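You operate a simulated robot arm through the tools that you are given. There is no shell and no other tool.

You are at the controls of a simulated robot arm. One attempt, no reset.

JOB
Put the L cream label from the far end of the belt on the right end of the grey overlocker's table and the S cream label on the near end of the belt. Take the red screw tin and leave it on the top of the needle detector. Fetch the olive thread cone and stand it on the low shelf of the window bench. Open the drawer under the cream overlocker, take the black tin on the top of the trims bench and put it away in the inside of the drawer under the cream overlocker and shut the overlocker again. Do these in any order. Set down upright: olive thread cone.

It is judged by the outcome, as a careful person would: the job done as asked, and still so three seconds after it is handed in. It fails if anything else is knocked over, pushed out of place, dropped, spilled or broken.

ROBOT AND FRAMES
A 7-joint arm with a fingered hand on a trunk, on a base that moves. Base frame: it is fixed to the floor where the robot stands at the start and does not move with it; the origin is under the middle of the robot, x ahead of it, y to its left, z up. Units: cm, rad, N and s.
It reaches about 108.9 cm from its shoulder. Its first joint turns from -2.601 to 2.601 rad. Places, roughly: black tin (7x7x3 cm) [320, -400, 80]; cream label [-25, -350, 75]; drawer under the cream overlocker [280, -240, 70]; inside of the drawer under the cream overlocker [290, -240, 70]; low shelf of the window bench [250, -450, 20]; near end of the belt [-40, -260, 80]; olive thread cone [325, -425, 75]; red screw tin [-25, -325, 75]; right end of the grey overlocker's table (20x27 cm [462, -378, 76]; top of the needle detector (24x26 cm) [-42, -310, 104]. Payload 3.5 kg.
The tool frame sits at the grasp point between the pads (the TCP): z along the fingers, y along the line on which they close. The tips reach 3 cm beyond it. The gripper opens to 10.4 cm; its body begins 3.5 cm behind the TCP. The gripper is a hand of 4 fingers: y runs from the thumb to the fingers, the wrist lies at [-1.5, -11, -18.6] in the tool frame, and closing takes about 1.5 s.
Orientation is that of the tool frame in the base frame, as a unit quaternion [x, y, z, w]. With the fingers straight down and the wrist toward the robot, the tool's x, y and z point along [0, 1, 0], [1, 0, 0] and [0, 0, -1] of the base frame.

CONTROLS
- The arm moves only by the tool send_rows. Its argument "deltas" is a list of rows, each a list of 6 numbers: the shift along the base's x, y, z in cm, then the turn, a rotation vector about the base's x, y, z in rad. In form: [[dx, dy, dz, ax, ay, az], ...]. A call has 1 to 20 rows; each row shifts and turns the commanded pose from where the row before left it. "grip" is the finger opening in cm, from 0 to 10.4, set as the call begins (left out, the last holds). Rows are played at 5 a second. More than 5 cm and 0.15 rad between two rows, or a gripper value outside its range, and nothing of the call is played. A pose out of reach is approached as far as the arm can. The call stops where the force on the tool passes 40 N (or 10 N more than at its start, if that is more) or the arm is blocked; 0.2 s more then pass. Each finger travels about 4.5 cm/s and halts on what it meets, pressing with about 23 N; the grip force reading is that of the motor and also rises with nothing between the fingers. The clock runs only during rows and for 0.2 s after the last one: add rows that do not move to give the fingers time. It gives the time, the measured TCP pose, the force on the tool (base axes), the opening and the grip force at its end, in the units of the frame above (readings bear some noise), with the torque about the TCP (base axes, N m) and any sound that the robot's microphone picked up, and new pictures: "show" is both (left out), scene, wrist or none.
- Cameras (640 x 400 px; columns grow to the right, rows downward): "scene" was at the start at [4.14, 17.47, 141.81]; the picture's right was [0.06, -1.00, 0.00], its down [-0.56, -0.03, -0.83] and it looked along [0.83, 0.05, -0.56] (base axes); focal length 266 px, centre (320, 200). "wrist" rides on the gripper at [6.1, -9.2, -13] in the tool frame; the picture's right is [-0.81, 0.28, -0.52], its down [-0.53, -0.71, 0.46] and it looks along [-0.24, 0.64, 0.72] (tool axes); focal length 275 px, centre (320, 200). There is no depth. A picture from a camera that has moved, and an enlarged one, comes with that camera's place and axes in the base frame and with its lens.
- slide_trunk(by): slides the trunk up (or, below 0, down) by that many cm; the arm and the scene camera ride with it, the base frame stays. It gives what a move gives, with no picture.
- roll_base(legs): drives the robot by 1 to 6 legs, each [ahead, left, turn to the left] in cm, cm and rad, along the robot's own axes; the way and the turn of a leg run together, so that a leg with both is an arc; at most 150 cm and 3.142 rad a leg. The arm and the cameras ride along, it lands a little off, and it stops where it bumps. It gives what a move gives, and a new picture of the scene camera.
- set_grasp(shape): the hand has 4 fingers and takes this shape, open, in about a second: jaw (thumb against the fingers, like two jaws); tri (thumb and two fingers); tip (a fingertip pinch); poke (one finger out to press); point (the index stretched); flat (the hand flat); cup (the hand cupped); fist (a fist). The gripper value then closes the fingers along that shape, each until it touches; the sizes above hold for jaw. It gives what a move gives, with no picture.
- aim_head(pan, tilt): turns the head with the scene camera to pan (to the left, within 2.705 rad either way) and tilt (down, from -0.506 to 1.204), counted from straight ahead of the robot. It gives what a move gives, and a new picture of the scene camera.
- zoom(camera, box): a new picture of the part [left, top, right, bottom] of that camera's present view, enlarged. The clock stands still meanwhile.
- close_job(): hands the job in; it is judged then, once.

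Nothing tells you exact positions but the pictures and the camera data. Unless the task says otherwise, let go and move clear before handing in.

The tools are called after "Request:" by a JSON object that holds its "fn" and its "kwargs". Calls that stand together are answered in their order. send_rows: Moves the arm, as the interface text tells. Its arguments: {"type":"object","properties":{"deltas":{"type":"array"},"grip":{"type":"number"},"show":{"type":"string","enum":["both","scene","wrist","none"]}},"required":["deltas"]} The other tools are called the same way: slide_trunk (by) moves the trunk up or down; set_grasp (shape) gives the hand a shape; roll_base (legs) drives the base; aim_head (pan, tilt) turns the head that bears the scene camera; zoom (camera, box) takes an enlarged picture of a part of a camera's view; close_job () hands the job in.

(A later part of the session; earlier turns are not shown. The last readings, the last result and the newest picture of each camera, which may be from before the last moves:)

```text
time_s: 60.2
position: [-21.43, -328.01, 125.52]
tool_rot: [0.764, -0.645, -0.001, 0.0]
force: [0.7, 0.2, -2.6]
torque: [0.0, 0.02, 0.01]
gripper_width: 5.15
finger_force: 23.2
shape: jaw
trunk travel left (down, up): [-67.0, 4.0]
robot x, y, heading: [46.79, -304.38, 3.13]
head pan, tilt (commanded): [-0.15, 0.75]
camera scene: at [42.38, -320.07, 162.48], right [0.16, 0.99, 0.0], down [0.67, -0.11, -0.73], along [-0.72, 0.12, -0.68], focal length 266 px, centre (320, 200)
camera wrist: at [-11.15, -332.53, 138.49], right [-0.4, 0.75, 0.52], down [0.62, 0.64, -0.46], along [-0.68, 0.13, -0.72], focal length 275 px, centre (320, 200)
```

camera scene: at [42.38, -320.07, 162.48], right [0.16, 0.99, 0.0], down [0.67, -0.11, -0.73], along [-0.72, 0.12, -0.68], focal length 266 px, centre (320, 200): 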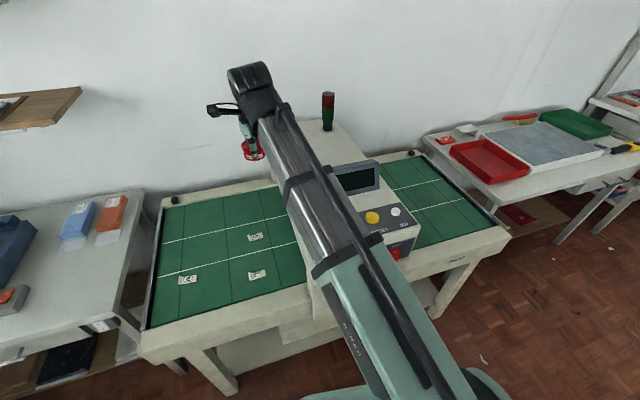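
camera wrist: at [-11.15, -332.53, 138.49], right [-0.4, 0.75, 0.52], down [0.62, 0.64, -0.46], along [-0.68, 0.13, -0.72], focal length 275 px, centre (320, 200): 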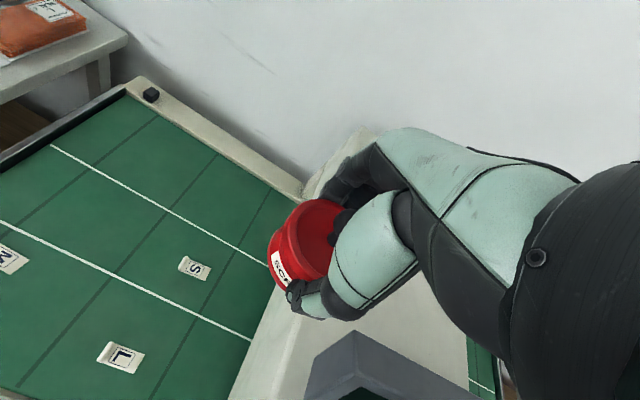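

Now carry the tin over the detector top's centre at about (-42,-310).

Request:
{"fn": "send_rows", "kwargs": {"deltas": [[-3.4, 3, 0, 0, 0, 0], [-3.4, 3, 0, 0, 0, 0], [-3.4, 3, 0, 0, 0, 0], [-3.4, 3, 0, 0, 0, 0], [-3.4, 3, 0, 0, 0, 0], [-3.4, 3, 0, 0, 0, 0]]}}

Request:
{"fn": "aim_head", "kwargs": {"pan": -0.15, "tilt": 0.65}}

```text
time_s: 61.6
position: [-41.91, -309.79, 125.45]
tool_rot: [0.764, -0.646, 0.0, 0.0]
force: [-0.6, -0.7, -1.4]
torque: [-0.01, -0.04, 0.02]
gripper_width: 5.1
finger_force: 23.1
shape: jaw
trunk travel left (down, up): [-67.0, 4.0]
robot x, y, heading: [46.59, -304.42, 3.131]
head pan, tilt (commanded): [-0.15, 0.75]
camera scene: at [42.3, -320.03, 162.49], right [0.16, 0.99, 0.0], down [0.67, -0.11, -0.73], along [-0.72, 0.12, -0.68], focal length 266 px, centre (320, 200)
camera wrist: at [-31.8, -314.42, 138.55], right [-0.41, 0.75, 0.52], down [0.62, 0.64, -0.45], along [-0.68, 0.13, -0.73], focal length 275 px, centre (320, 200)
```

scene: 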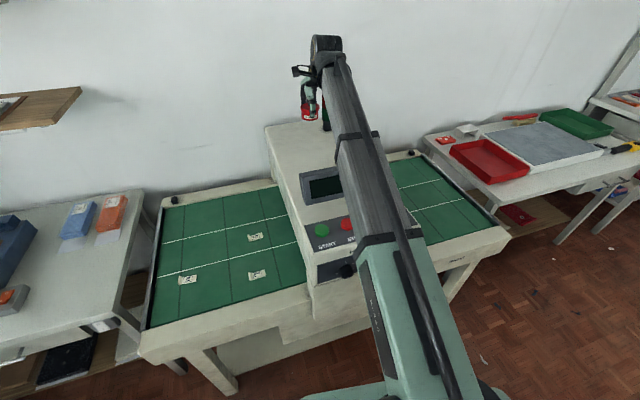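
wrist: 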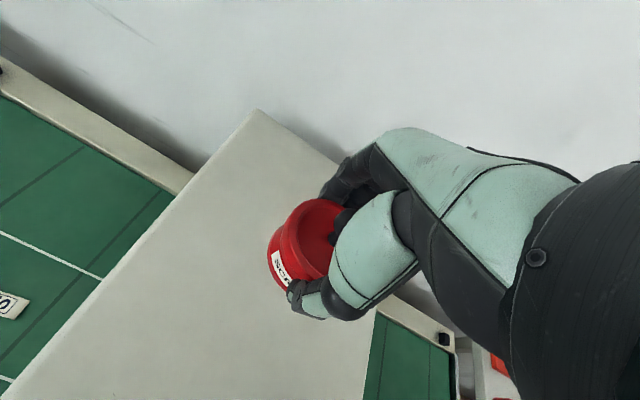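

```text
time_s: 62.2
position: [-41.86, -309.91, 125.56]
tool_rot: [0.763, -0.646, 0.0, -0.001]
force: [0.5, 0.5, -2.4]
torque: [0.02, -0.01, 0.0]
gripper_width: 5.12
finger_force: 23.4
shape: jaw
trunk travel left (down, up): [-67.0, 4.0]
robot x, y, heading: [45.86, -304.49, 3.133]
head pan, tilt (commanded): [-0.15, 0.649]
camera scene: at [41.96, -319.99, 163.34], right [0.16, 0.99, 0.0], down [0.6, -0.1, -0.8], along [-0.79, 0.13, -0.61], focal length 266 px, centre (320, 200)
```

scene: 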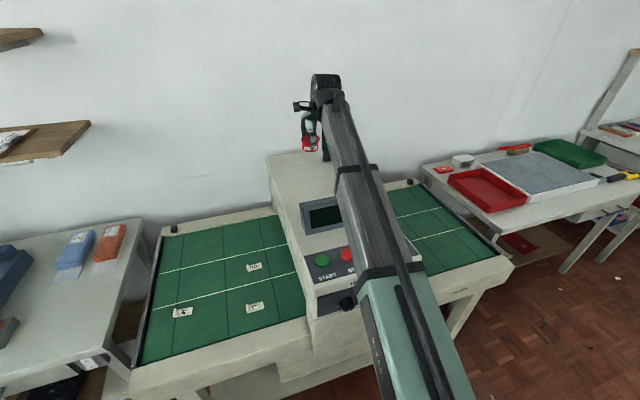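

The tin is over the middle of the flat top (z≈104 confirmed). Lowering it gently.

Request:
{"fn": "send_rows", "kwargs": {"deltas": [[0, 0, -4, 0, 0, 0], [0, 0, -4, 0, 0, 0], [0, 0, -4, 0, 0, 0], [0, 0, -3, 0, 0, 0], [0, 0, -0.8, 0, 0, 0]]}}

Request:
{"fn": "send_rows", "kwargs": {"deltas": [[0, 0, -0.4, 0, 0, 0], [0, 0, -0.4, 0, 0, 0], [0, 0, -0.3, 0, 0, 0], [0, 0, 0, 0, 0, 0]]}}

```text
time_s: 63.4
position: [-41.84, -310.0, 109.55]
tool_rot: [0.763, -0.646, 0.0, 0.0]
force: [0.8, -0.5, -1.1]
torque: [0.03, 0.01, -0.03]
gripper_width: 5.06
finger_force: 23.1
shape: jaw
trunk travel left (down, up): [-67.0, 4.0]
robot x, y, heading: [45.97, -304.32, 3.129]
head pan, tilt (commanded): [-0.15, 0.649]
camera scene: at [41.97, -320.01, 163.35], right [0.16, 0.99, 0.0], down [0.6, -0.1, -0.8], along [-0.79, 0.13, -0.6], focal length 266 px, centre (320, 200)
camera wrist: at [-31.63, -314.55, 122.72], right [-0.4, 0.75, 0.52], down [0.62, 0.64, -0.46], along [-0.68, 0.13, -0.72], focal length 275 px, centre (320, 200)
```

scene: 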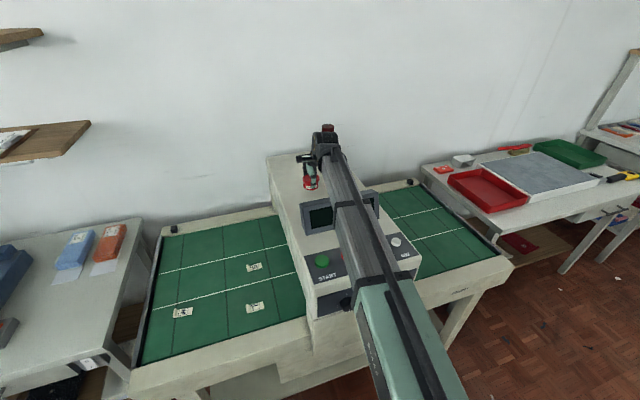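
wrist: 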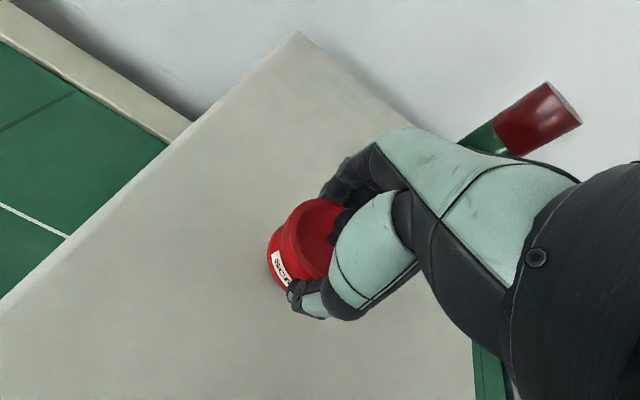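

```text
time_s: 64.4
position: [-41.81, -309.97, 108.52]
tool_rot: [0.763, -0.646, 0.001, 0.0]
force: [0.9, -0.4, -1.2]
torque: [0.03, -0.02, 0.02]
gripper_width: 5.06
finger_force: 23.1
shape: jaw
trunk travel left (down, up): [-67.0, 4.0]
robot x, y, heading: [46.19, -304.46, 3.129]
head pan, tilt (commanded): [-0.15, 0.649]
camera scene: at [41.97, -320.01, 163.34], right [0.16, 0.99, 0.0], down [0.6, -0.1, -0.8], along [-0.79, 0.13, -0.6], focal length 266 px, centre (320, 200)
camera wrist: at [-31.64, -314.58, 121.62], right [-0.41, 0.75, 0.52], down [0.62, 0.64, -0.46], along [-0.68, 0.13, -0.72], focal length 275 px, centre (320, 200)
```

scene: 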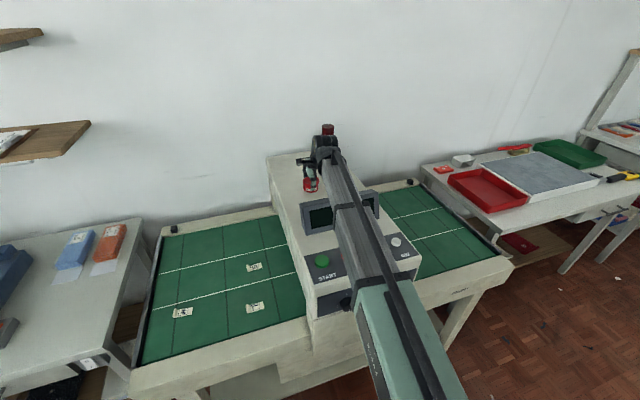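
wrist: 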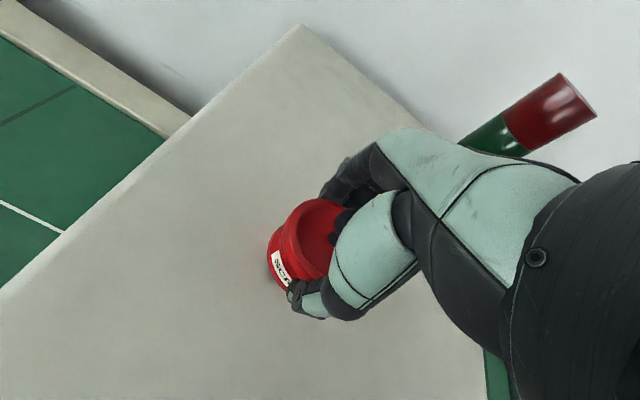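

Request:
{"fn": "send_rows", "kwargs": {"deltas": [[0, 0, -0.3, 0, 0, 0], [0, 0, -0.3, 0, 0, 0], [0, 0, 0, 0, 0, 0]], "show": "none"}}

Request:
{"fn": "send_rows", "kwargs": {"deltas": [[0, 0, -0.2, 0, 0, 0], [0, 0, -0.2, 0, 0, 0], [0, 0, 0, 0, 0, 0]], "show": "wrist"}}

```text
time_s: 65.2
position: [-41.8, -310.07, 108.1]
tool_rot: [0.762, -0.647, -0.001, 0.0]
force: [-1.1, 1.0, 12.6]
torque: [0.04, 0.24, -0.03]
gripper_width: 5.07
finger_force: 23.2
shape: jaw
trunk travel left (down, up): [-67.0, 4.0]
robot x, y, heading: [46.25, -304.34, 3.131]
head pan, tilt (commanded): [-0.15, 0.649]
```

```text
time_s: 66.0
position: [-41.69, -309.92, 107.64]
tool_rot: [0.763, -0.646, -0.001, 0.001]
force: [-1.6, -2.1, 27.6]
torque: [-0.09, 0.31, 0.03]
gripper_width: 5.12
finger_force: 23.0
shape: jaw
trunk travel left (down, up): [-67.0, 4.0]
robot x, y, heading: [46.08, -304.42, 3.133]
head pan, tilt (commanded): [-0.15, 0.649]
camera wrist: at [-31.43, -314.59, 120.77], right [-0.4, 0.75, 0.52], down [0.61, 0.64, -0.46], along [-0.68, 0.13, -0.72], focal length 275 px, centre (320, 200)
```

wrist: 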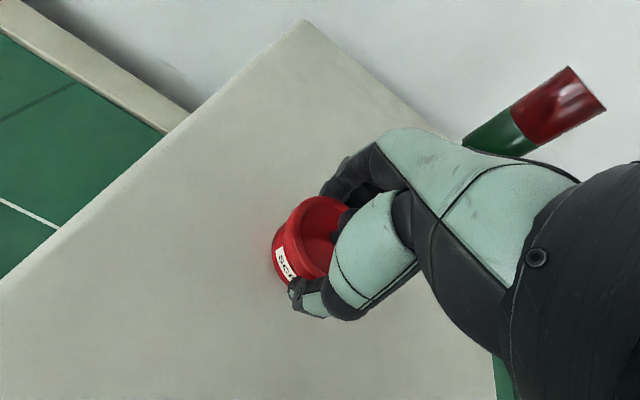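

The tin is seated (contact force). I'll relieve the pressure slightly, open the hand, and rise straight up.

Request:
{"fn": "send_rows", "kwargs": {"deltas": [[0, 0, 0.4, 0, 0, 0], [0, 0, 0, 0, 0, 0]], "show": "none"}}

Request:
{"fn": "send_rows", "kwargs": {"deltas": [[0, 0, 0, 0, 0, 0], [0, 0, 0, 0, 0, 0], [0, 0, 0, 0, 0, 0], [0, 0, 0, 0, 0, 0], [0, 0, 0, 0, 0, 0], [0, 0, 0, 0, 0, 0], [0, 0, 0, 0, 0, 0], [0, 0, 0, 0, 0, 0]], "grip": 10.4, "show": "wrist"}}

Request:
{"fn": "send_rows", "kwargs": {"deltas": [[0, 0, 1.5, 0, 0, 0], [0, 0, 3, 0, 0, 0], [0, 0, 4, 0, 0, 0], [0, 0, 4, 0, 0, 0], [0, 0, 4, 0, 0, 0]], "show": "both"}}

```text
time_s: 66.6
position: [-41.63, -309.94, 107.84]
tool_rot: [0.764, -0.645, 0.0, 0.0]
force: [0.4, 0.5, 13.9]
torque: [-0.06, 0.09, 0.02]
gripper_width: 5.09
finger_force: 23.3
shape: jaw
trunk travel left (down, up): [-67.0, 4.0]
robot x, y, heading: [46.13, -304.64, 3.132]
head pan, tilt (commanded): [-0.15, 0.649]
```

```text
time_s: 68.4
position: [-41.64, -310.08, 107.81]
tool_rot: [0.764, -0.646, -0.001, 0.0]
force: [0.3, 0.3, 0.2]
torque: [0.01, -0.01, -0.02]
gripper_width: 10.37
finger_force: 0.1
shape: jaw
trunk travel left (down, up): [-67.0, 4.0]
robot x, y, heading: [46.29, -304.65, 3.126]
head pan, tilt (commanded): [-0.15, 0.649]
heard: snap
camera wrist: at [-31.67, -314.6, 120.88], right [-0.41, 0.75, 0.52], down [0.62, 0.64, -0.46], along [-0.68, 0.13, -0.72], focal length 275 px, centre (320, 200)
```

wrist: 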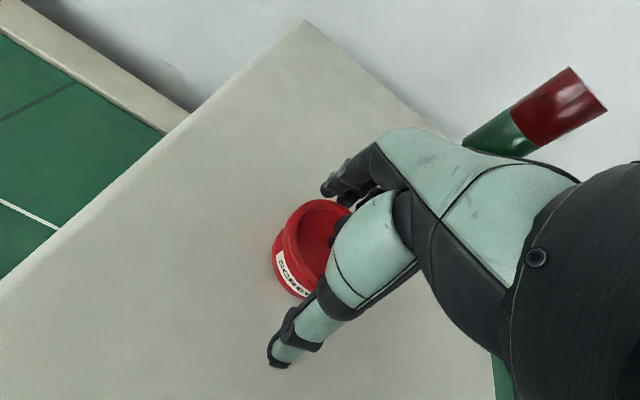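

```text
time_s: 69.6
position: [-41.79, -309.89, 124.23]
tool_rot: [0.763, -0.646, 0.0, 0.0]
force: [-0.6, 0.3, 0.4]
torque: [-0.02, -0.01, 0.01]
gripper_width: 10.37
finger_force: 0.1
shape: jaw
trunk travel left (down, up): [-67.0, 4.0]
robot x, y, heading: [46.31, -304.49, 3.131]
head pan, tilt (commanded): [-0.15, 0.649]
camera scene: at [42.02, -320.0, 163.34], right [0.16, 0.99, 0.0], down [0.6, -0.1, -0.8], along [-0.79, 0.13, -0.6], focal length 266 px, centre (320, 200)
camera wrist: at [-31.65, -314.49, 137.34], right [-0.41, 0.75, 0.52], down [0.62, 0.64, -0.46], along [-0.68, 0.13, -0.72], focal length 275 px, centre (320, 200)
```

scene: 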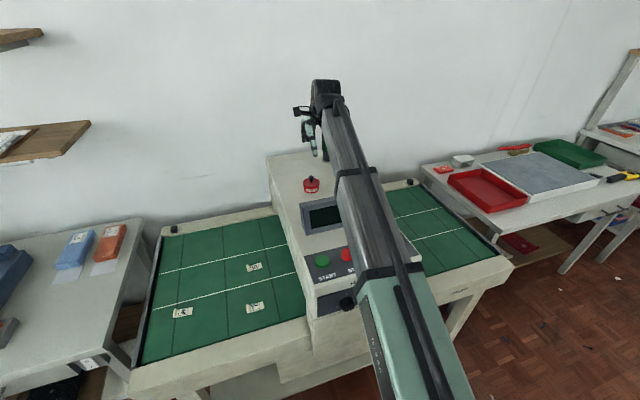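
wrist: 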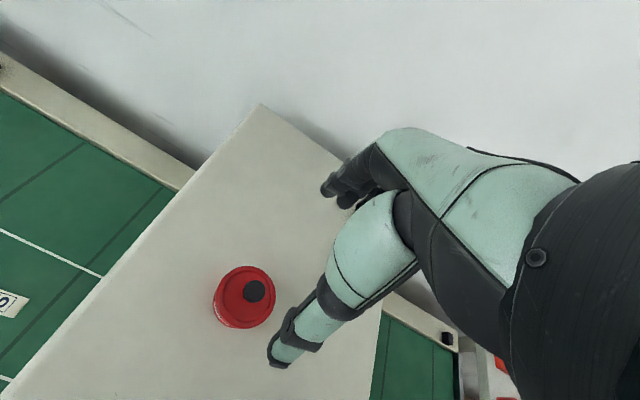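

The red tin stands upright on the detector top. Next the S label at about (-31,-337.5). I'll move above it, and lower the trunk back to have the arm in a comfortable position.

Request:
{"fn": "send_rows", "kwargs": {"deltas": [[1.8, -4.6, 0, 0, 0, 0], [1.8, -4.6, 0, 0, 0, 0], [1.8, -4.6, 0, 0, 0, 0], [1.8, -4.6, 0, 0, 0, 0], [1.8, -4.6, 0, 0, 0, 0], [1.8, -4.6, 0, 0, 0, 0]], "show": "none"}}

Request:
{"fn": "slide_trunk", "kwargs": {"by": -22}}

Request:
{"fn": "set_grasp", "kwargs": {"shape": "tip"}}

Request:
{"fn": "send_rows", "kwargs": {"deltas": [[0, 0, 0, 0, 0, 0], [0, 0, 0, 0, 0, 0], [0, 0, 0, 0, 0, 0], [0, 0, 0, 0, 0, 0], [0, 0, 0, 0, 0, 0]], "show": "wrist"}}

```text
time_s: 71.0
position: [-30.93, -337.82, 124.41]
tool_rot: [0.763, -0.647, 0.0, 0.001]
force: [0.1, 0.4, 0.4]
torque: [0.0, 0.0, 0.0]
gripper_width: 10.37
finger_force: 0.0
shape: jaw
trunk travel left (down, up): [-67.0, 4.0]
robot x, y, heading: [46.47, -304.49, 3.134]
head pan, tilt (commanded): [-0.15, 0.649]
```

```text
time_s: 73.4
position: [-30.97, -337.87, 102.55]
tool_rot: [0.763, -0.646, 0.0, 0.001]
force: [-0.6, 0.3, 0.5]
torque: [0.01, 0.01, 0.01]
gripper_width: 10.38
finger_force: 0.2
shape: jaw
trunk travel left (down, up): [-45.0, 26.0]
robot x, y, heading: [46.34, -304.43, 3.13]
head pan, tilt (commanded): [-0.15, 0.649]
```

```text
time_s: 74.3
position: [-30.97, -337.85, 102.38]
tool_rot: [0.763, -0.646, 0.0, 0.0]
force: [0.0, -1.0, 0.5]
torque: [0.0, -0.01, 0.02]
gripper_width: 10.36
finger_force: 0.0
shape: tip
trunk travel left (down, up): [-45.0, 26.0]
robot x, y, heading: [46.49, -304.37, 3.128]
head pan, tilt (commanded): [-0.15, 0.649]
```

```text
time_s: 75.5
position: [-30.96, -337.87, 102.4]
tool_rot: [0.763, -0.646, 0.001, 0.0]
force: [-0.3, -0.5, 0.5]
torque: [0.01, 0.0, 0.03]
gripper_width: 10.4
finger_force: 0.0
shape: tip
trunk travel left (down, up): [-45.0, 26.0]
robot x, y, heading: [46.49, -303.88, 3.127]
head pan, tilt (commanded): [-0.15, 0.649]
camera wrist: at [-20.82, -342.39, 115.46], right [-0.41, 0.75, 0.52], down [0.62, 0.64, -0.46], along [-0.68, 0.13, -0.72], focal length 275 px, centre (320, 200)
```

wrist: 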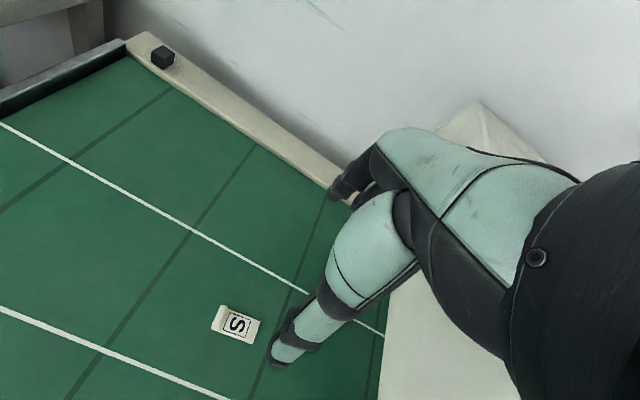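

I'll test how the "tip" shape closes in the air above the label.

Request:
{"fn": "send_rows", "kwargs": {"deltas": [[0, 0, 0, 0, 0, 0], [0, 0, 0, 0, 0, 0], [0, 0, 0, 0, 0, 0], [0, 0, 0, 0, 0, 0], [0, 0, 0, 0, 0, 0], [0, 0, 0, 0, 0, 0], [0, 0, 0, 0, 0, 0], [0, 0, 0, 0, 0, 0]], "grip": 3, "show": "both"}}

Request:
{"fn": "zoom", "kwargs": {"camera": "wrist", "box": [180, 140, 440, 380]}}

Request:
{"fn": "zoom", "kwargs": {"camera": "scene", "box": [180, 80, 400, 240]}}

```text
time_s: 77.3
position: [-30.99, -337.81, 102.39]
tool_rot: [0.763, -0.646, 0.0, 0.0]
force: [0.2, 0.3, 0.3]
torque: [0.02, 0.02, -0.02]
gripper_width: 3.06
finger_force: 0.1
shape: tip
trunk travel left (down, up): [-45.0, 26.0]
robot x, y, heading: [46.35, -304.23, 3.134]
head pan, tilt (commanded): [-0.15, 0.649]
camera scene: at [42.0, -320.01, 141.35], right [0.16, 0.99, 0.0], down [0.6, -0.1, -0.8], along [-0.79, 0.13, -0.6], focal length 266 px, centre (320, 200)
camera wrist: at [-20.82, -342.38, 115.46], right [-0.4, 0.75, 0.52], down [0.62, 0.64, -0.46], along [-0.68, 0.13, -0.72], focal length 275 px, centre (320, 200)
```

scene: 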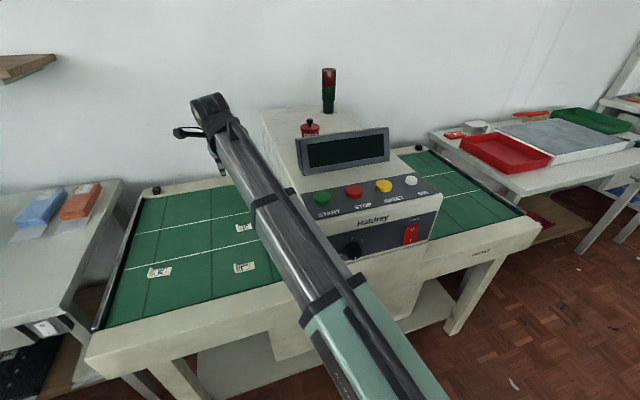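
wrist: 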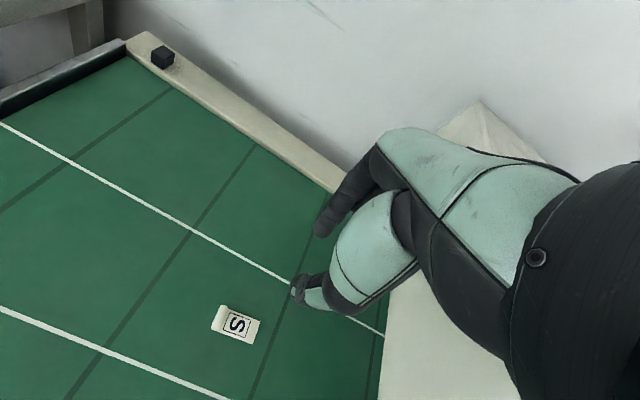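

```text
1.67 times, centred on (310, 260) of wrist
camera zoom: at [-20.82, -342.38, 115.46], right [-0.4, 0.75, 0.52], down [0.62, 0.64, -0.46], along [-0.68, 0.13, -0.72], focal length 459 px, centre (337, 100)
```

zoom: 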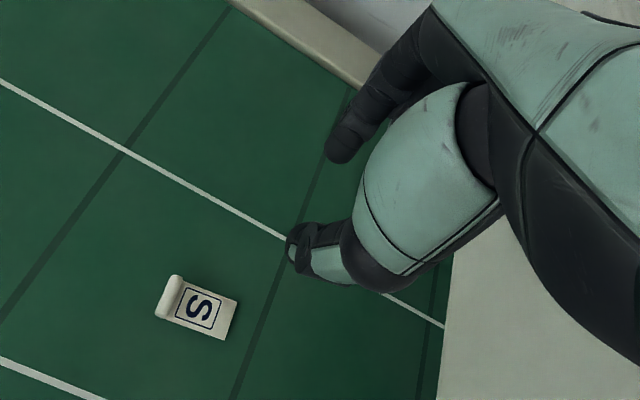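

```text
2.50 times, centred on (290, 160) of scene
camera zoom: at [42.0, -320.01, 141.35], right [0.16, 0.99, 0.0], down [0.6, -0.1, -0.8], along [-0.79, 0.13, -0.6], focal length 664 px, centre (395, 300)
```

zoom: 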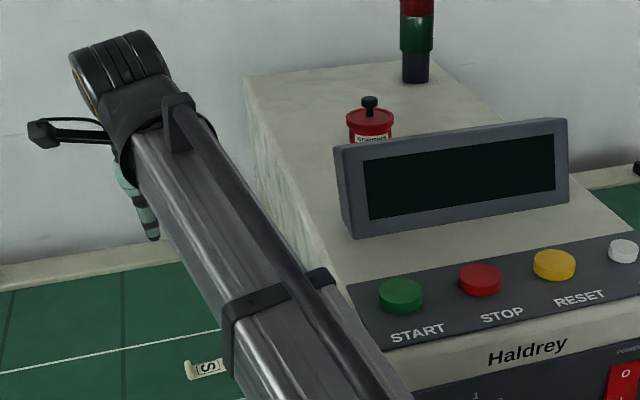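

In "tip" shape the thumb and index oppose nicely at ~3 cm below the TCP. I'll open to 6 cm, centre on the S label's rolled edge (≈(-30.5,-337.9)) and descend to pinch it by the roll's ends.

Request:
{"fn": "send_rows", "kwargs": {"deltas": [[0.4, 0, -4, 0, 0, 0], [0, 0, -4, 0, 0, 0], [0, 0, -4, 0, 0, 0], [0, 0, -3, 0, 0, 0], [0, 0, -3, 0, 0, 0], [0, 0, -2, 0, 0, 0], [0, 0, 0, 0, 0, 0]], "grip": 6, "show": "wrist"}}

Request:
{"fn": "zoom", "kwargs": {"camera": "wrist", "box": [180, 160, 440, 380]}}

```text
time_s: 78.9
position: [-30.57, -337.76, 82.3]
tool_rot: [0.763, -0.646, -0.001, -0.001]
force: [-0.5, 0.7, 0.2]
torque: [-0.02, 0.01, -0.04]
gripper_width: 5.97
finger_force: 0.1
shape: tip
trunk travel left (down, up): [-45.0, 26.0]
robot x, y, heading: [46.81, -304.07, 3.132]
head pan, tilt (commanded): [-0.15, 0.649]
camera wrist: at [-20.38, -342.39, 95.33], right [-0.4, 0.75, 0.52], down [0.62, 0.64, -0.46], along [-0.68, 0.13, -0.72], focal length 275 px, centre (320, 200)
```

wrist: 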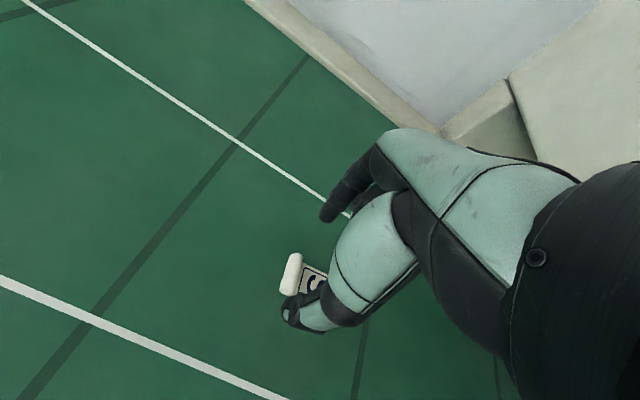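

```text
1.82 times, centred on (310, 270) of wrist
camera zoom: at [-20.38, -342.39, 95.33], right [-0.4, 0.75, 0.52], down [0.62, 0.64, -0.46], along [-0.68, 0.13, -0.72], focal length 500 px, centre (338, 73)
```

zoom: 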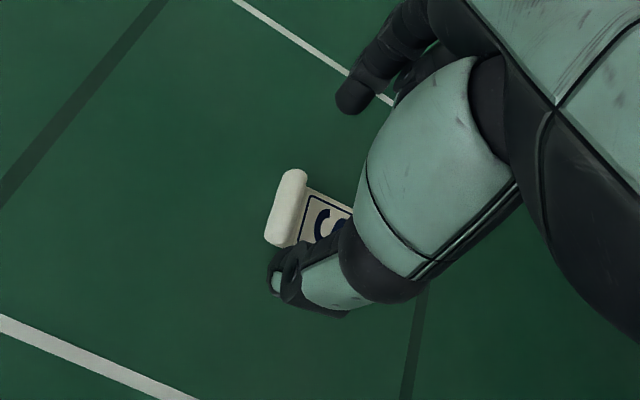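

The roll sits right between thumb and index. I'll descend slowly to near the belt surface.

Request:
{"fn": "send_rows", "kwargs": {"deltas": [[0, 0.2, -1.2, 0, 0, 0], [0, 0, -1, 0, 0, 0], [0, 0, -0.6, 0, 0, 0], [0, 0, -0.3, 0, 0, 0], [0, 0, 0, 0, 0, 0]], "show": "wrist"}}

Request:
{"fn": "zoom", "kwargs": {"camera": "wrist", "box": [180, 160, 440, 380]}}

```text
time_s: 80.1
position: [-30.57, -337.58, 79.39]
tool_rot: [0.763, -0.646, 0.0, 0.001]
force: [0.2, -0.8, 0.0]
torque: [0.03, 0.02, 0.02]
gripper_width: 5.96
finger_force: 0.1
shape: tip
trunk travel left (down, up): [-45.0, 26.0]
robot x, y, heading: [46.4, -304.34, 3.131]
head pan, tilt (commanded): [-0.15, 0.649]
camera wrist: at [-20.45, -342.15, 92.43], right [-0.4, 0.75, 0.52], down [0.62, 0.64, -0.46], along [-0.68, 0.13, -0.72], focal length 275 px, centre (320, 200)
```

wrist: 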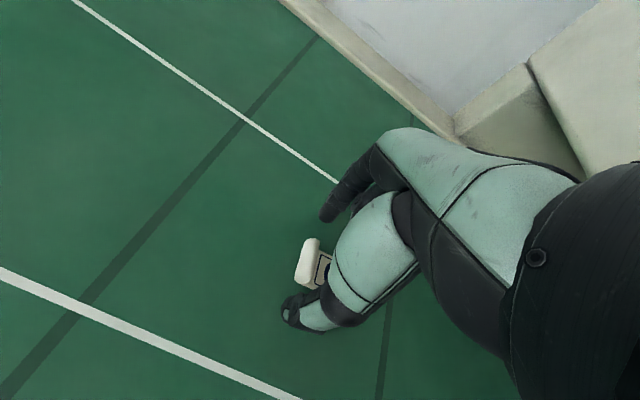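

```text
1.82 times, centred on (310, 270) of wrist
camera zoom: at [-20.45, -342.15, 92.43], right [-0.4, 0.75, 0.52], down [0.62, 0.64, -0.46], along [-0.68, 0.13, -0.72], focal length 500 px, centre (338, 73)
```

zoom: 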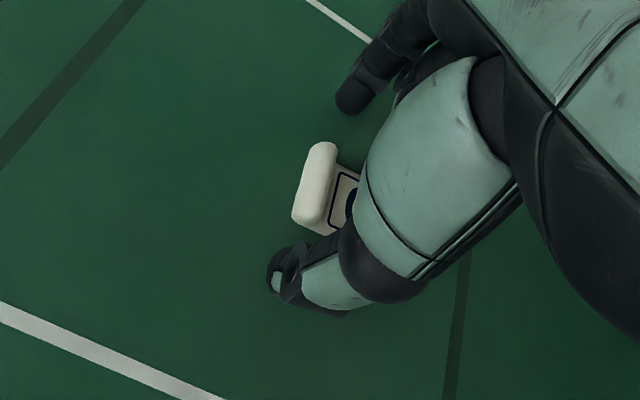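

Request:
{"fn": "send_rows", "kwargs": {"deltas": [[0, 0, -0.3, 0, 0, 0], [0, 0, -0.2, 0, 0, 0], [0, 0, 0, 0, 0, 0]], "show": "none"}}

Request:
{"fn": "send_rows", "kwargs": {"deltas": [[0, 0, 0, 0, 0, 0], [0, 0, 0, 0, 0, 0], [0, 0, 0, 0, 0, 0], [0, 0, 0, 0, 0, 0], [0, 0, 0, 0, 0, 0], [0, 0, 0, 0, 0, 0]], "grip": 0, "show": "wrist"}}

Request:
{"fn": "zoom", "kwargs": {"camera": "wrist", "box": [180, 160, 440, 380]}}

```text
time_s: 80.9
position: [-30.55, -337.61, 78.97]
tool_rot: [0.763, -0.646, -0.001, 0.001]
force: [-1.1, 1.1, 19.5]
torque: [0.01, -0.25, 0.01]
gripper_width: 5.93
finger_force: 0.1
shape: tip
trunk travel left (down, up): [-45.0, 26.0]
robot x, y, heading: [46.34, -304.13, 3.135]
head pan, tilt (commanded): [-0.15, 0.649]
```

```text
time_s: 82.3
position: [-30.39, -337.49, 78.99]
tool_rot: [0.763, -0.647, -0.001, 0.001]
force: [10.9, 0.5, 26.6]
torque: [0.05, -1.11, -0.02]
gripper_width: 3.28
finger_force: 22.9
shape: tip
trunk travel left (down, up): [-45.0, 26.0]
robot x, y, heading: [46.04, -304.03, 3.137]
head pan, tilt (commanded): [-0.15, 0.649]
camera wrist: at [-20.22, -342.15, 92.1], right [-0.4, 0.75, 0.52], down [0.61, 0.64, -0.46], along [-0.68, 0.13, -0.72], focal length 275 px, centre (320, 200)
```

wrist: 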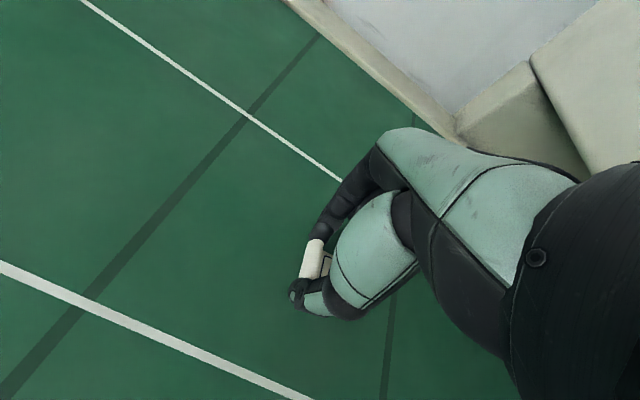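

```text
1.82 times, centred on (310, 270) of wrist
camera zoom: at [-20.22, -342.15, 92.1], right [-0.4, 0.75, 0.52], down [0.61, 0.64, -0.46], along [-0.68, 0.13, -0.72], focal length 500 px, centre (338, 73)
```

zoom: 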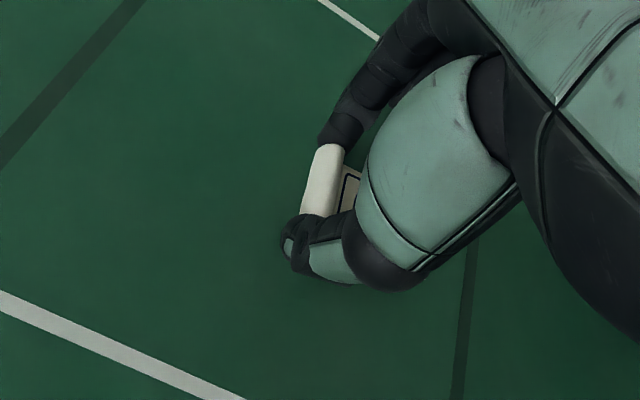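

The roll is pinched at its ends (3.3 cm). Lifting gently and checking.

Request:
{"fn": "send_rows", "kwargs": {"deltas": [[0, 0, 0.8, 0, 0, 0], [0, 0, 1.5, 0, 0, 0], [0, 0, 2, 0, 0, 0], [0, 0, 2, 0, 0, 0], [0, 0, 0, 0, 0, 0]], "show": "wrist"}}

Request:
{"fn": "zoom", "kwargs": {"camera": "wrist", "box": [180, 160, 440, 380]}}

```text
time_s: 83.5
position: [-30.5, -337.7, 85.23]
tool_rot: [0.763, -0.646, -0.001, -0.001]
force: [-0.5, 0.5, -0.4]
torque: [0.02, 0.01, -0.03]
gripper_width: 3.06
finger_force: 22.6
shape: tip
trunk travel left (down, up): [-45.0, 26.0]
robot x, y, heading: [46.57, -304.27, 3.129]
head pan, tilt (commanded): [-0.15, 0.649]
camera wrist: at [-20.49, -342.25, 98.24], right [-0.41, 0.75, 0.52], down [0.62, 0.64, -0.46], along [-0.68, 0.13, -0.72], focal length 275 px, centre (320, 200)
```

wrist: 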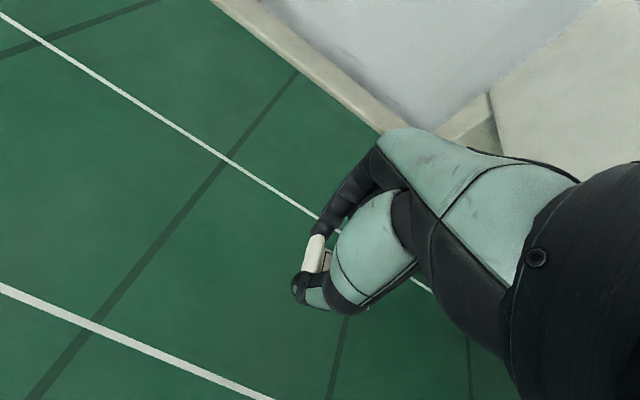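

```text
1.82 times, centred on (310, 270) of wrist
camera zoom: at [-20.49, -342.25, 98.24], right [-0.41, 0.75, 0.52], down [0.62, 0.64, -0.46], along [-0.68, 0.13, -0.72], focal length 500 px, centre (338, 73)
```

zoom: 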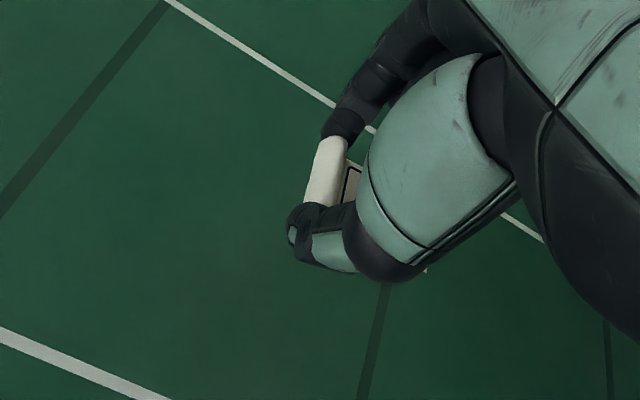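

The S label is held firmly with its tag level. I'll raise it high above the detector and shift the base toward the near end of the belt.

Request:
{"fn": "slide_trunk", "kwargs": {"by": 22}}

Request:
{"fn": "send_rows", "kwargs": {"deltas": [[2, 0, 4, 0, 0, 0], [2, 0, 4, 0, 0, 0], [2, 0, 4, 0, 0, 0], [2, 0, 4, 0, 0, 0], [2, 0, 3, 0, 0, 0]], "show": "wrist"}}

Request:
{"fn": "roll_base", "kwargs": {"legs": [[0, -42, 0]]}}

```text
time_s: 85.8
position: [-30.63, -337.75, 107.13]
tool_rot: [0.763, -0.646, 0.0, 0.0]
force: [-0.1, -0.4, 0.6]
torque: [-0.01, 0.02, 0.04]
gripper_width: 3.03
finger_force: 22.5
shape: tip
trunk travel left (down, up): [-67.0, 4.0]
robot x, y, heading: [46.45, -304.27, 3.13]
head pan, tilt (commanded): [-0.15, 0.649]
```

```text
time_s: 87.0
position: [-20.65, -337.91, 126.16]
tool_rot: [0.763, -0.646, 0.001, 0.0]
force: [-0.6, 0.3, -0.1]
torque: [-0.02, -0.01, -0.02]
gripper_width: 3.05
finger_force: 23.2
shape: tip
trunk travel left (down, up): [-67.0, 4.0]
robot x, y, heading: [46.76, -304.35, 3.131]
head pan, tilt (commanded): [-0.15, 0.649]
camera wrist: at [-10.47, -342.47, 139.24], right [-0.4, 0.75, 0.52], down [0.62, 0.64, -0.46], along [-0.68, 0.13, -0.72], focal length 275 px, centre (320, 200)
```

wrist: 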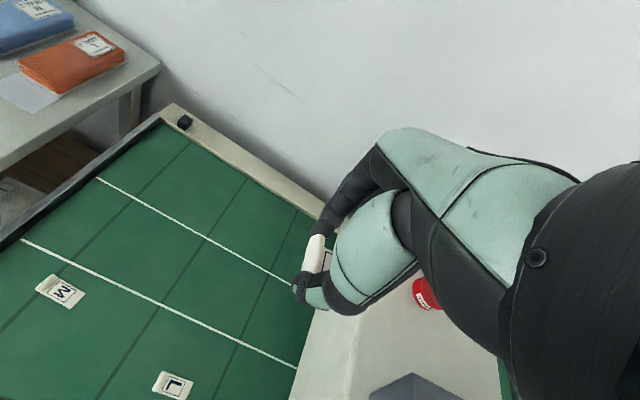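

```text
time_s: 89.6
position: [-20.21, -297.07, 126.14]
tool_rot: [0.767, -0.642, 0.0, 0.0]
force: [0.5, 0.4, 0.3]
torque: [-0.01, 0.0, -0.04]
gripper_width: 3.05
finger_force: 22.9
shape: tip
trunk travel left (down, up): [-67.0, 4.0]
robot x, y, heading: [46.35, -263.01, -3.147]
head pan, tilt (commanded): [-0.15, 0.649]
camera scene: at [42.36, -278.54, 163.36], right [0.15, 0.99, 0.0], down [0.6, -0.09, -0.8], along [-0.79, 0.12, -0.6], focal length 266 px, centre (320, 200)
```

scene: 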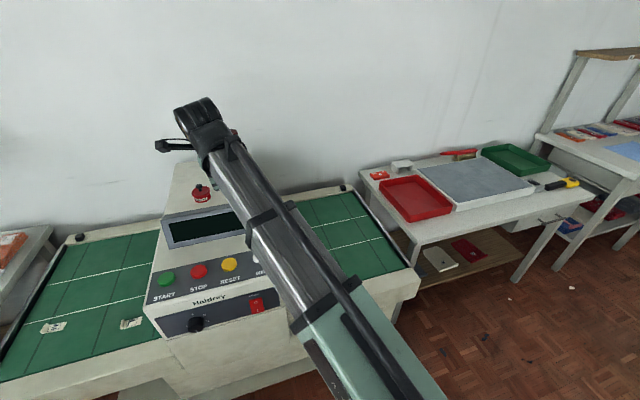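

The belt's near end spans roughly y −285…−238. I'll carry the label over (-40,-260) and descend partway.

Request:
{"fn": "send_rows", "kwargs": {"deltas": [[-1, 4.6, 0, 0, 0, 0], [-2, 4.6, 0, 0, 0, 0], [-2.5, 4.6, 0, 0, 0, 0], [-2.5, 4.6, 0, 0, 0, 0], [-3, 4.6, 0, 0, 0, 0], [-3, 4.6, 0, 0, 0, 0], [-3, 4.6, 0, 0, 0, 0], [-2.8, 4.6, 0, 0, 0, 0]], "show": "none"}}

Request:
{"fn": "slide_trunk", "kwargs": {"by": -22}}

Request:
{"fn": "send_rows", "kwargs": {"deltas": [[0, 0, -4, 0, 0, 0], [0, 0, -4, 0, 0, 0], [0, 0, -3, 0, 0, 0]]}}

```text
refused: row 2 steps farther than a row can; nothing moved
```

```text
time_s: 91.1
position: [-19.4, -297.01, 111.54]
tool_rot: [0.767, -0.641, -0.001, 0.004]
force: [24.1, 5.5, 9.2]
torque: [-0.18, 0.62, 0.03]
gripper_width: 2.66
finger_force: 23.1
shape: tip
trunk travel left (down, up): [-52.0, 19.0]
robot x, y, heading: [46.73, -262.96, -3.14]
head pan, tilt (commanded): [-0.15, 0.649]
stopped: the force on the tool passed its limit at 51 N (the readings are from after the stop); the commanded pose is now the measured one
```

```text
time_s: 91.3
position: [-19.46, -297.14, 111.35]
tool_rot: [0.768, -0.64, -0.001, 0.006]
force: [21.2, 6.2, 10.8]
torque: [-0.21, 0.62, -0.01]
gripper_width: 2.69
finger_force: 22.9
shape: tip
trunk travel left (down, up): [-52.0, 19.0]
robot x, y, heading: [46.97, -263.36, -3.14]
head pan, tilt (commanded): [-0.15, 0.649]
stopped in row 1: the force on the tool passed its limit at 42 N (the readings are from after the stop); the commanded pose is now the measured one
camera scene: at [42.89, -278.44, 148.37], right [0.15, 0.99, 0.0], down [0.6, -0.09, -0.8], along [-0.79, 0.12, -0.6], focal length 266 px, centre (320, 200)
camera wrist: at [-9.01, -301.48, 124.29], right [-0.41, 0.75, 0.52], down [0.6, 0.65, -0.47], along [-0.68, 0.12, -0.72], focal length 275 px, centre (320, 200)
```

scene: 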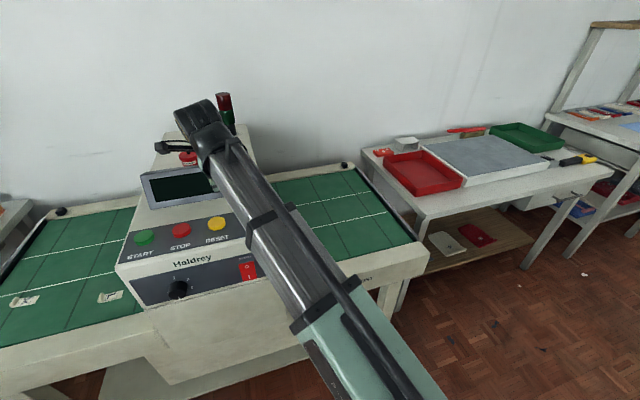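
wrist: 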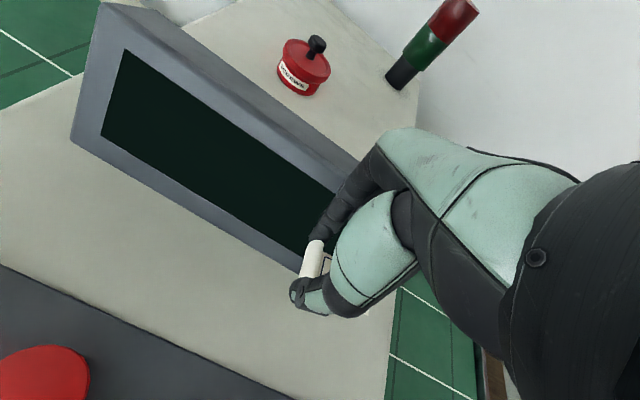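

A refused row meant the trunk lowered too early and the hand touched the display. I'll back straight up and away gently, then check everything.

Request:
{"fn": "send_rows", "kwargs": {"deltas": [[0.8, 0, 1.5, 0, 0, 0], [0.5, 0, 3, 0, 0, 0], [0, 0, 4, 0, 0, 0], [0, 0, 4, 0, 0, 0]]}}

Request:
{"fn": "zoom", "kwargs": {"camera": "wrist", "box": [180, 160, 440, 380]}}

Request:
{"fn": "zoom", "kwargs": {"camera": "scene", "box": [100, 80, 300, 220]}}

```text
time_s: 92.3
position: [-18.69, -297.39, 123.72]
tool_rot: [0.767, -0.642, -0.001, 0.004]
force: [-0.4, -0.9, -1.1]
torque: [-0.04, 0.01, -0.01]
gripper_width: 2.89
finger_force: 22.6
shape: tip
trunk travel left (down, up): [-52.0, 19.0]
robot x, y, heading: [46.46, -262.84, -3.134]
head pan, tilt (commanded): [-0.15, 0.649]
camera scene: at [42.44, -278.61, 148.35], right [0.15, 0.99, 0.0], down [0.6, -0.09, -0.8], along [-0.79, 0.12, -0.6], focal length 266 px, centre (320, 200)
camera wrist: at [-8.35, -301.77, 136.65], right [-0.41, 0.75, 0.52], down [0.6, 0.65, -0.46], along [-0.68, 0.12, -0.72], focal length 275 px, centre (320, 200)
```

scene: 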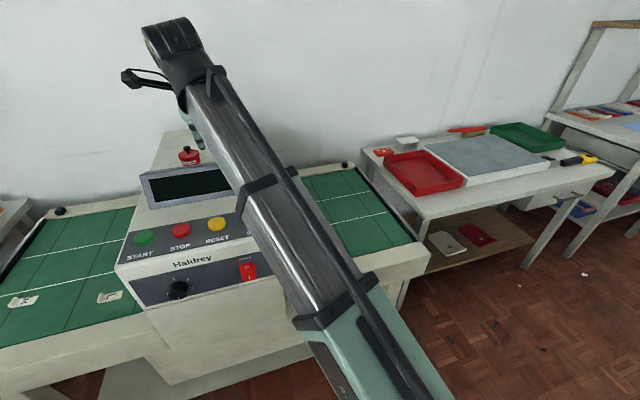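
wrist: 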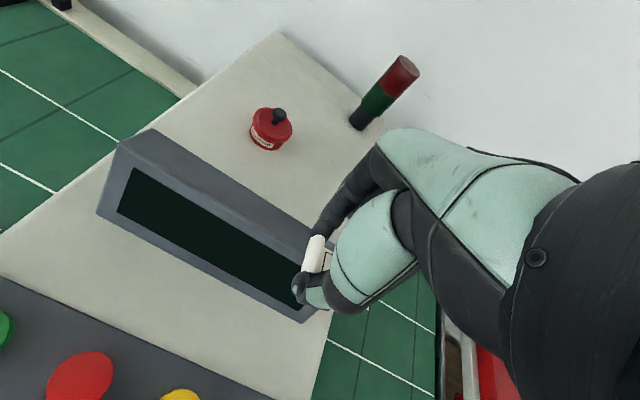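

```text
1.82 times, centred on (310, 270) of wrist
camera zoom: at [-8.35, -301.77, 136.65], right [-0.41, 0.75, 0.52], down [0.6, 0.65, -0.46], along [-0.68, 0.12, -0.72], focal length 500 px, centre (338, 73)
```

zoom: 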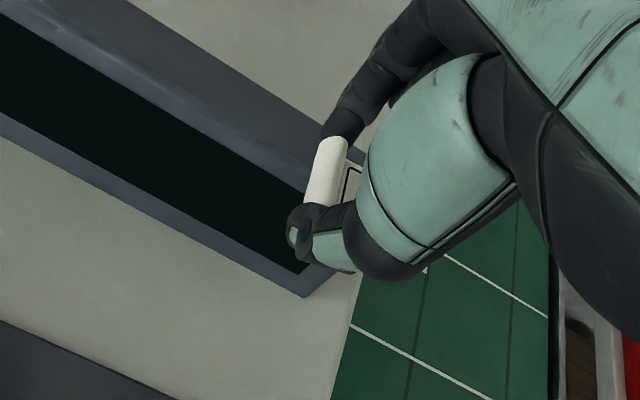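

```text
2.86 times, centred on (200, 150) of scene
camera zoom: at [42.44, -278.61, 148.35], right [0.15, 0.99, 0.0], down [0.6, -0.09, -0.8], along [-0.79, 0.12, -0.6], focal length 759 px, centre (663, 343)
```

zoom: 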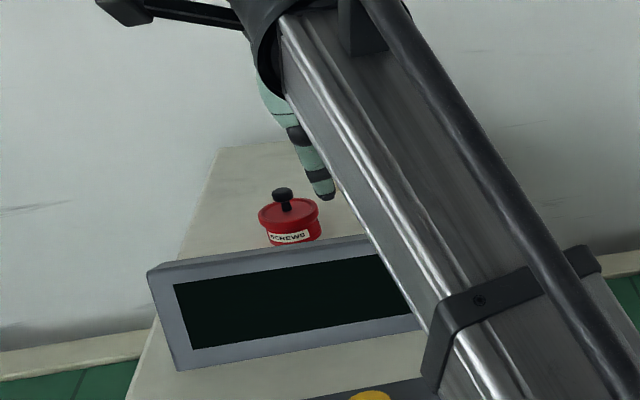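

Nothing moved: display, tin and label are all fine. Now carry the label over to (-40,-260) with steps under the limit, one call at a time.

Request:
{"fn": "send_rows", "kwargs": {"deltas": [[-2.37, 4.15, 0, 0, 0, 0], [-2.37, 4.15, 0, 0, 0, 0], [-2.37, 4.15, 0, 0, 0, 0], [-2.37, 4.15, 0, 0, 0, 0], [-2.37, 4.15, 0, 0, 0, 0], [-2.37, 4.15, 0, 0, 0, 0], [-2.37, 4.15, 0, 0, 0, 0], [-2.37, 4.15, 0, 0, 0, 0], [-2.37, 4.15, 0, 0, 0, 0]]}}

```text
time_s: 94.3
position: [-39.77, -259.86, 123.7]
tool_rot: [0.768, -0.641, 0.0, 0.006]
force: [-0.4, -0.1, 0.1]
torque: [-0.01, 0.01, -0.02]
gripper_width: 2.88
finger_force: 23.1
shape: tip
trunk travel left (down, up): [-52.0, 19.0]
robot x, y, heading: [46.8, -262.88, -3.143]
head pan, tilt (commanded): [-0.15, 0.649]
camera scene: at [42.42, -278.59, 148.35], right [0.15, 0.99, 0.0], down [0.6, -0.09, -0.8], along [-0.79, 0.12, -0.6], focal length 266 px, centre (320, 200)
camera wrist: at [-29.57, -264.17, 136.67], right [-0.41, 0.75, 0.52], down [0.6, 0.65, -0.46], along [-0.68, 0.12, -0.72], focal length 275 px, centre (320, 200)
```

scene: 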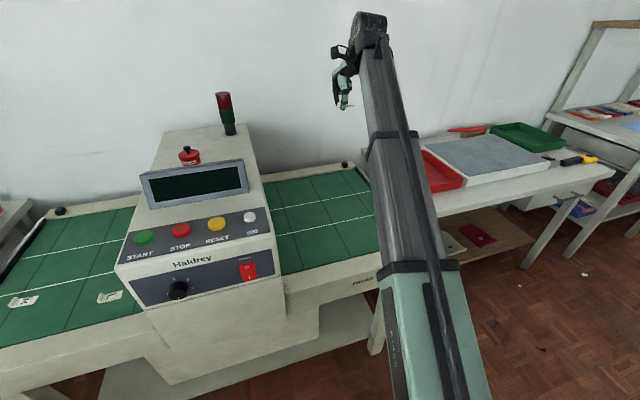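
wrist: 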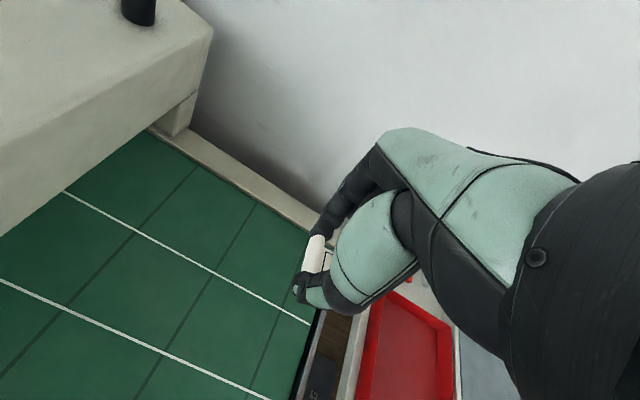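

The drop spot is on open belt between the arch and its near edge. Descending.

Request:
{"fn": "send_rows", "kwargs": {"deltas": [[0, 0, -4.5, 0, 0, 0], [0, 0, -4.5, 0, 0, 0], [0, 0, -4.5, 0, 0, 0], [0, 0, -4.5, 0, 0, 0], [0, 0, -4.5, 0, 0, 0], [0, 0, -4.5, 0, 0, 0], [0, 0, -4.5, 0, 0, 0], [0, 0, -4.5, 0, 0, 0], [0, 0, -2, 0, 0, 0]]}}

```text
time_s: 96.3
position: [-39.74, -260.1, 85.51]
tool_rot: [0.768, -0.641, -0.001, 0.004]
force: [-0.5, 0.0, 0.4]
torque: [-0.01, 0.03, 0.02]
gripper_width: 2.9
finger_force: 22.7
shape: tip
trunk travel left (down, up): [-52.0, 19.0]
robot x, y, heading: [46.83, -262.82, -3.138]
head pan, tilt (commanded): [-0.15, 0.649]
camera scene: at [42.43, -278.61, 148.35], right [0.15, 0.99, 0.0], down [0.6, -0.09, -0.8], along [-0.79, 0.12, -0.6], focal length 266 px, centre (320, 200)
camera wrist: at [-29.47, -264.39, 98.56], right [-0.41, 0.75, 0.52], down [0.6, 0.65, -0.46], along [-0.68, 0.12, -0.72], focal length 275 px, centre (320, 200)
```

scene: 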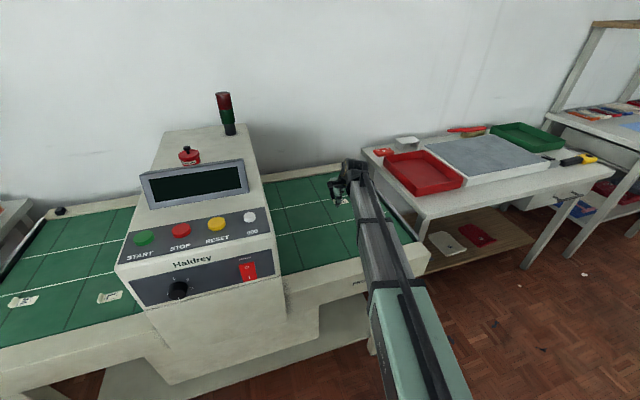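
wrist: 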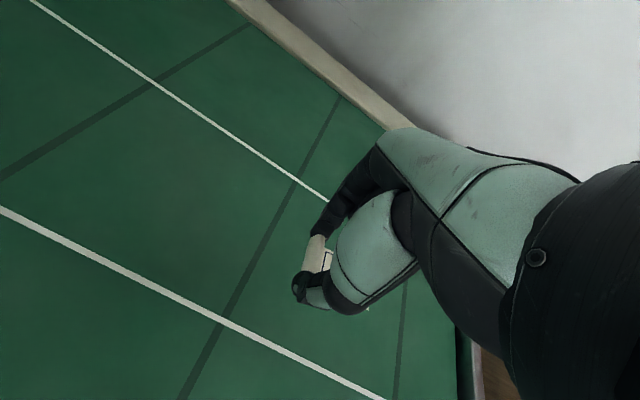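

Request:
{"fn": "send_rows", "kwargs": {"deltas": [[0, 0, -2.5, 0, 0, 0], [0, 0, -2, 0, 0, 0], [0, 0, -1, 0, 0, 0], [0, 0, -0.4, 0, 0, 0], [0, 0, 0, 0, 0, 0]], "show": "wrist"}}

Request:
{"fn": "send_rows", "kwargs": {"deltas": [[0, 0, -0.25, 0, 0, 0], [0, 0, -0.25, 0, 0, 0], [0, 0, 0, 0, 0, 0]], "show": "none"}}

```text
time_s: 97.5
position: [-39.86, -260.0, 79.57]
tool_rot: [0.768, -0.641, -0.002, 0.004]
force: [0.5, 0.5, -0.2]
torque: [-0.01, -0.01, -0.03]
gripper_width: 2.87
finger_force: 23.3
shape: tip
trunk travel left (down, up): [-52.0, 19.0]
robot x, y, heading: [46.86, -262.7, -3.138]
head pan, tilt (commanded): [-0.15, 0.649]
camera wrist: at [-29.54, -264.27, 92.58], right [-0.41, 0.75, 0.52], down [0.6, 0.65, -0.46], along [-0.68, 0.12, -0.72], focal length 275 px, centre (320, 200)
```

wrist: 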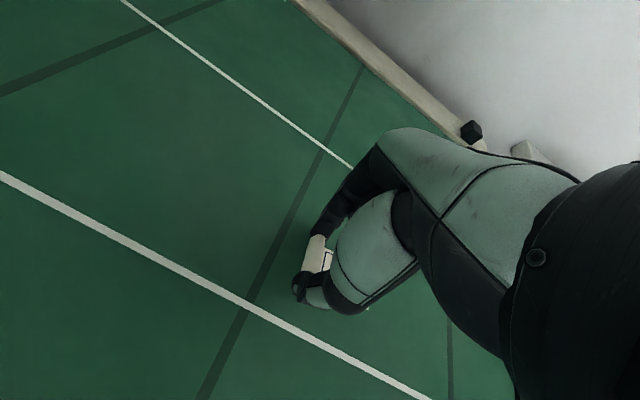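

```text
time_s: 98.3
position: [-39.82, -259.91, 79.23]
tool_rot: [0.767, -0.641, -0.001, 0.003]
force: [0.0, 0.1, -0.1]
torque: [-0.03, -0.01, 0.02]
gripper_width: 2.91
finger_force: 23.1
shape: tip
trunk travel left (down, up): [-52.0, 19.0]
robot x, y, heading: [46.69, -262.77, -3.139]
head pan, tilt (commanded): [-0.15, 0.649]
```

Request:
{"fn": "send_rows", "kwargs": {"deltas": [[0, 0, -0.2, 0, 0, 0], [0, 0, 0, 0, 0, 0], [0, 0, 0, 0, 0, 0]], "show": "none"}}

Request:
{"fn": "send_rows", "kwargs": {"deltas": [[0, 0, -0.2, 0, 0, 0], [0, 0, 0, 0, 0, 0], [0, 0, 0, 0, 0, 0]], "show": "wrist"}}

```text
time_s: 99.1
position: [-39.91, -259.87, 78.95]
tool_rot: [0.768, -0.641, -0.002, 0.005]
force: [3.4, 0.3, 10.3]
torque: [0.02, -0.33, 0.01]
gripper_width: 2.93
finger_force: 23.1
shape: tip
trunk travel left (down, up): [-52.0, 19.0]
robot x, y, heading: [46.52, -262.69, -3.137]
head pan, tilt (commanded): [-0.15, 0.649]
```

```text
time_s: 99.9
position: [-39.8, -259.86, 79.03]
tool_rot: [0.767, -0.641, -0.003, 0.006]
force: [4.7, 0.2, 28.5]
torque: [0.04, -0.79, 0.03]
gripper_width: 3.03
finger_force: 22.9
shape: tip
trunk travel left (down, up): [-52.0, 19.0]
robot x, y, heading: [46.56, -263.03, -3.139]
head pan, tilt (commanded): [-0.15, 0.649]
camera wrist: at [-29.43, -264.27, 92.03], right [-0.41, 0.75, 0.52], down [0.6, 0.65, -0.47], along [-0.69, 0.12, -0.72], focal length 275 px, centre (320, 200)
```

wrist: 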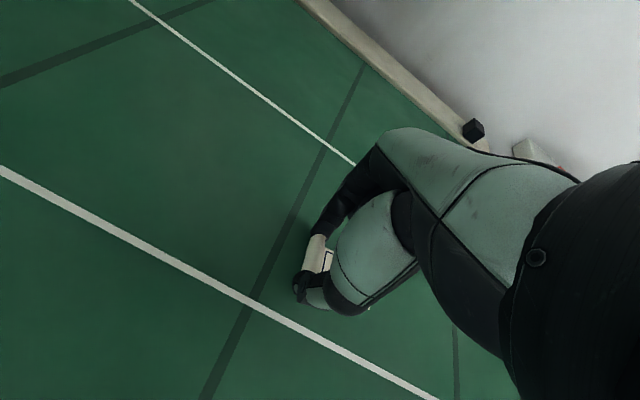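

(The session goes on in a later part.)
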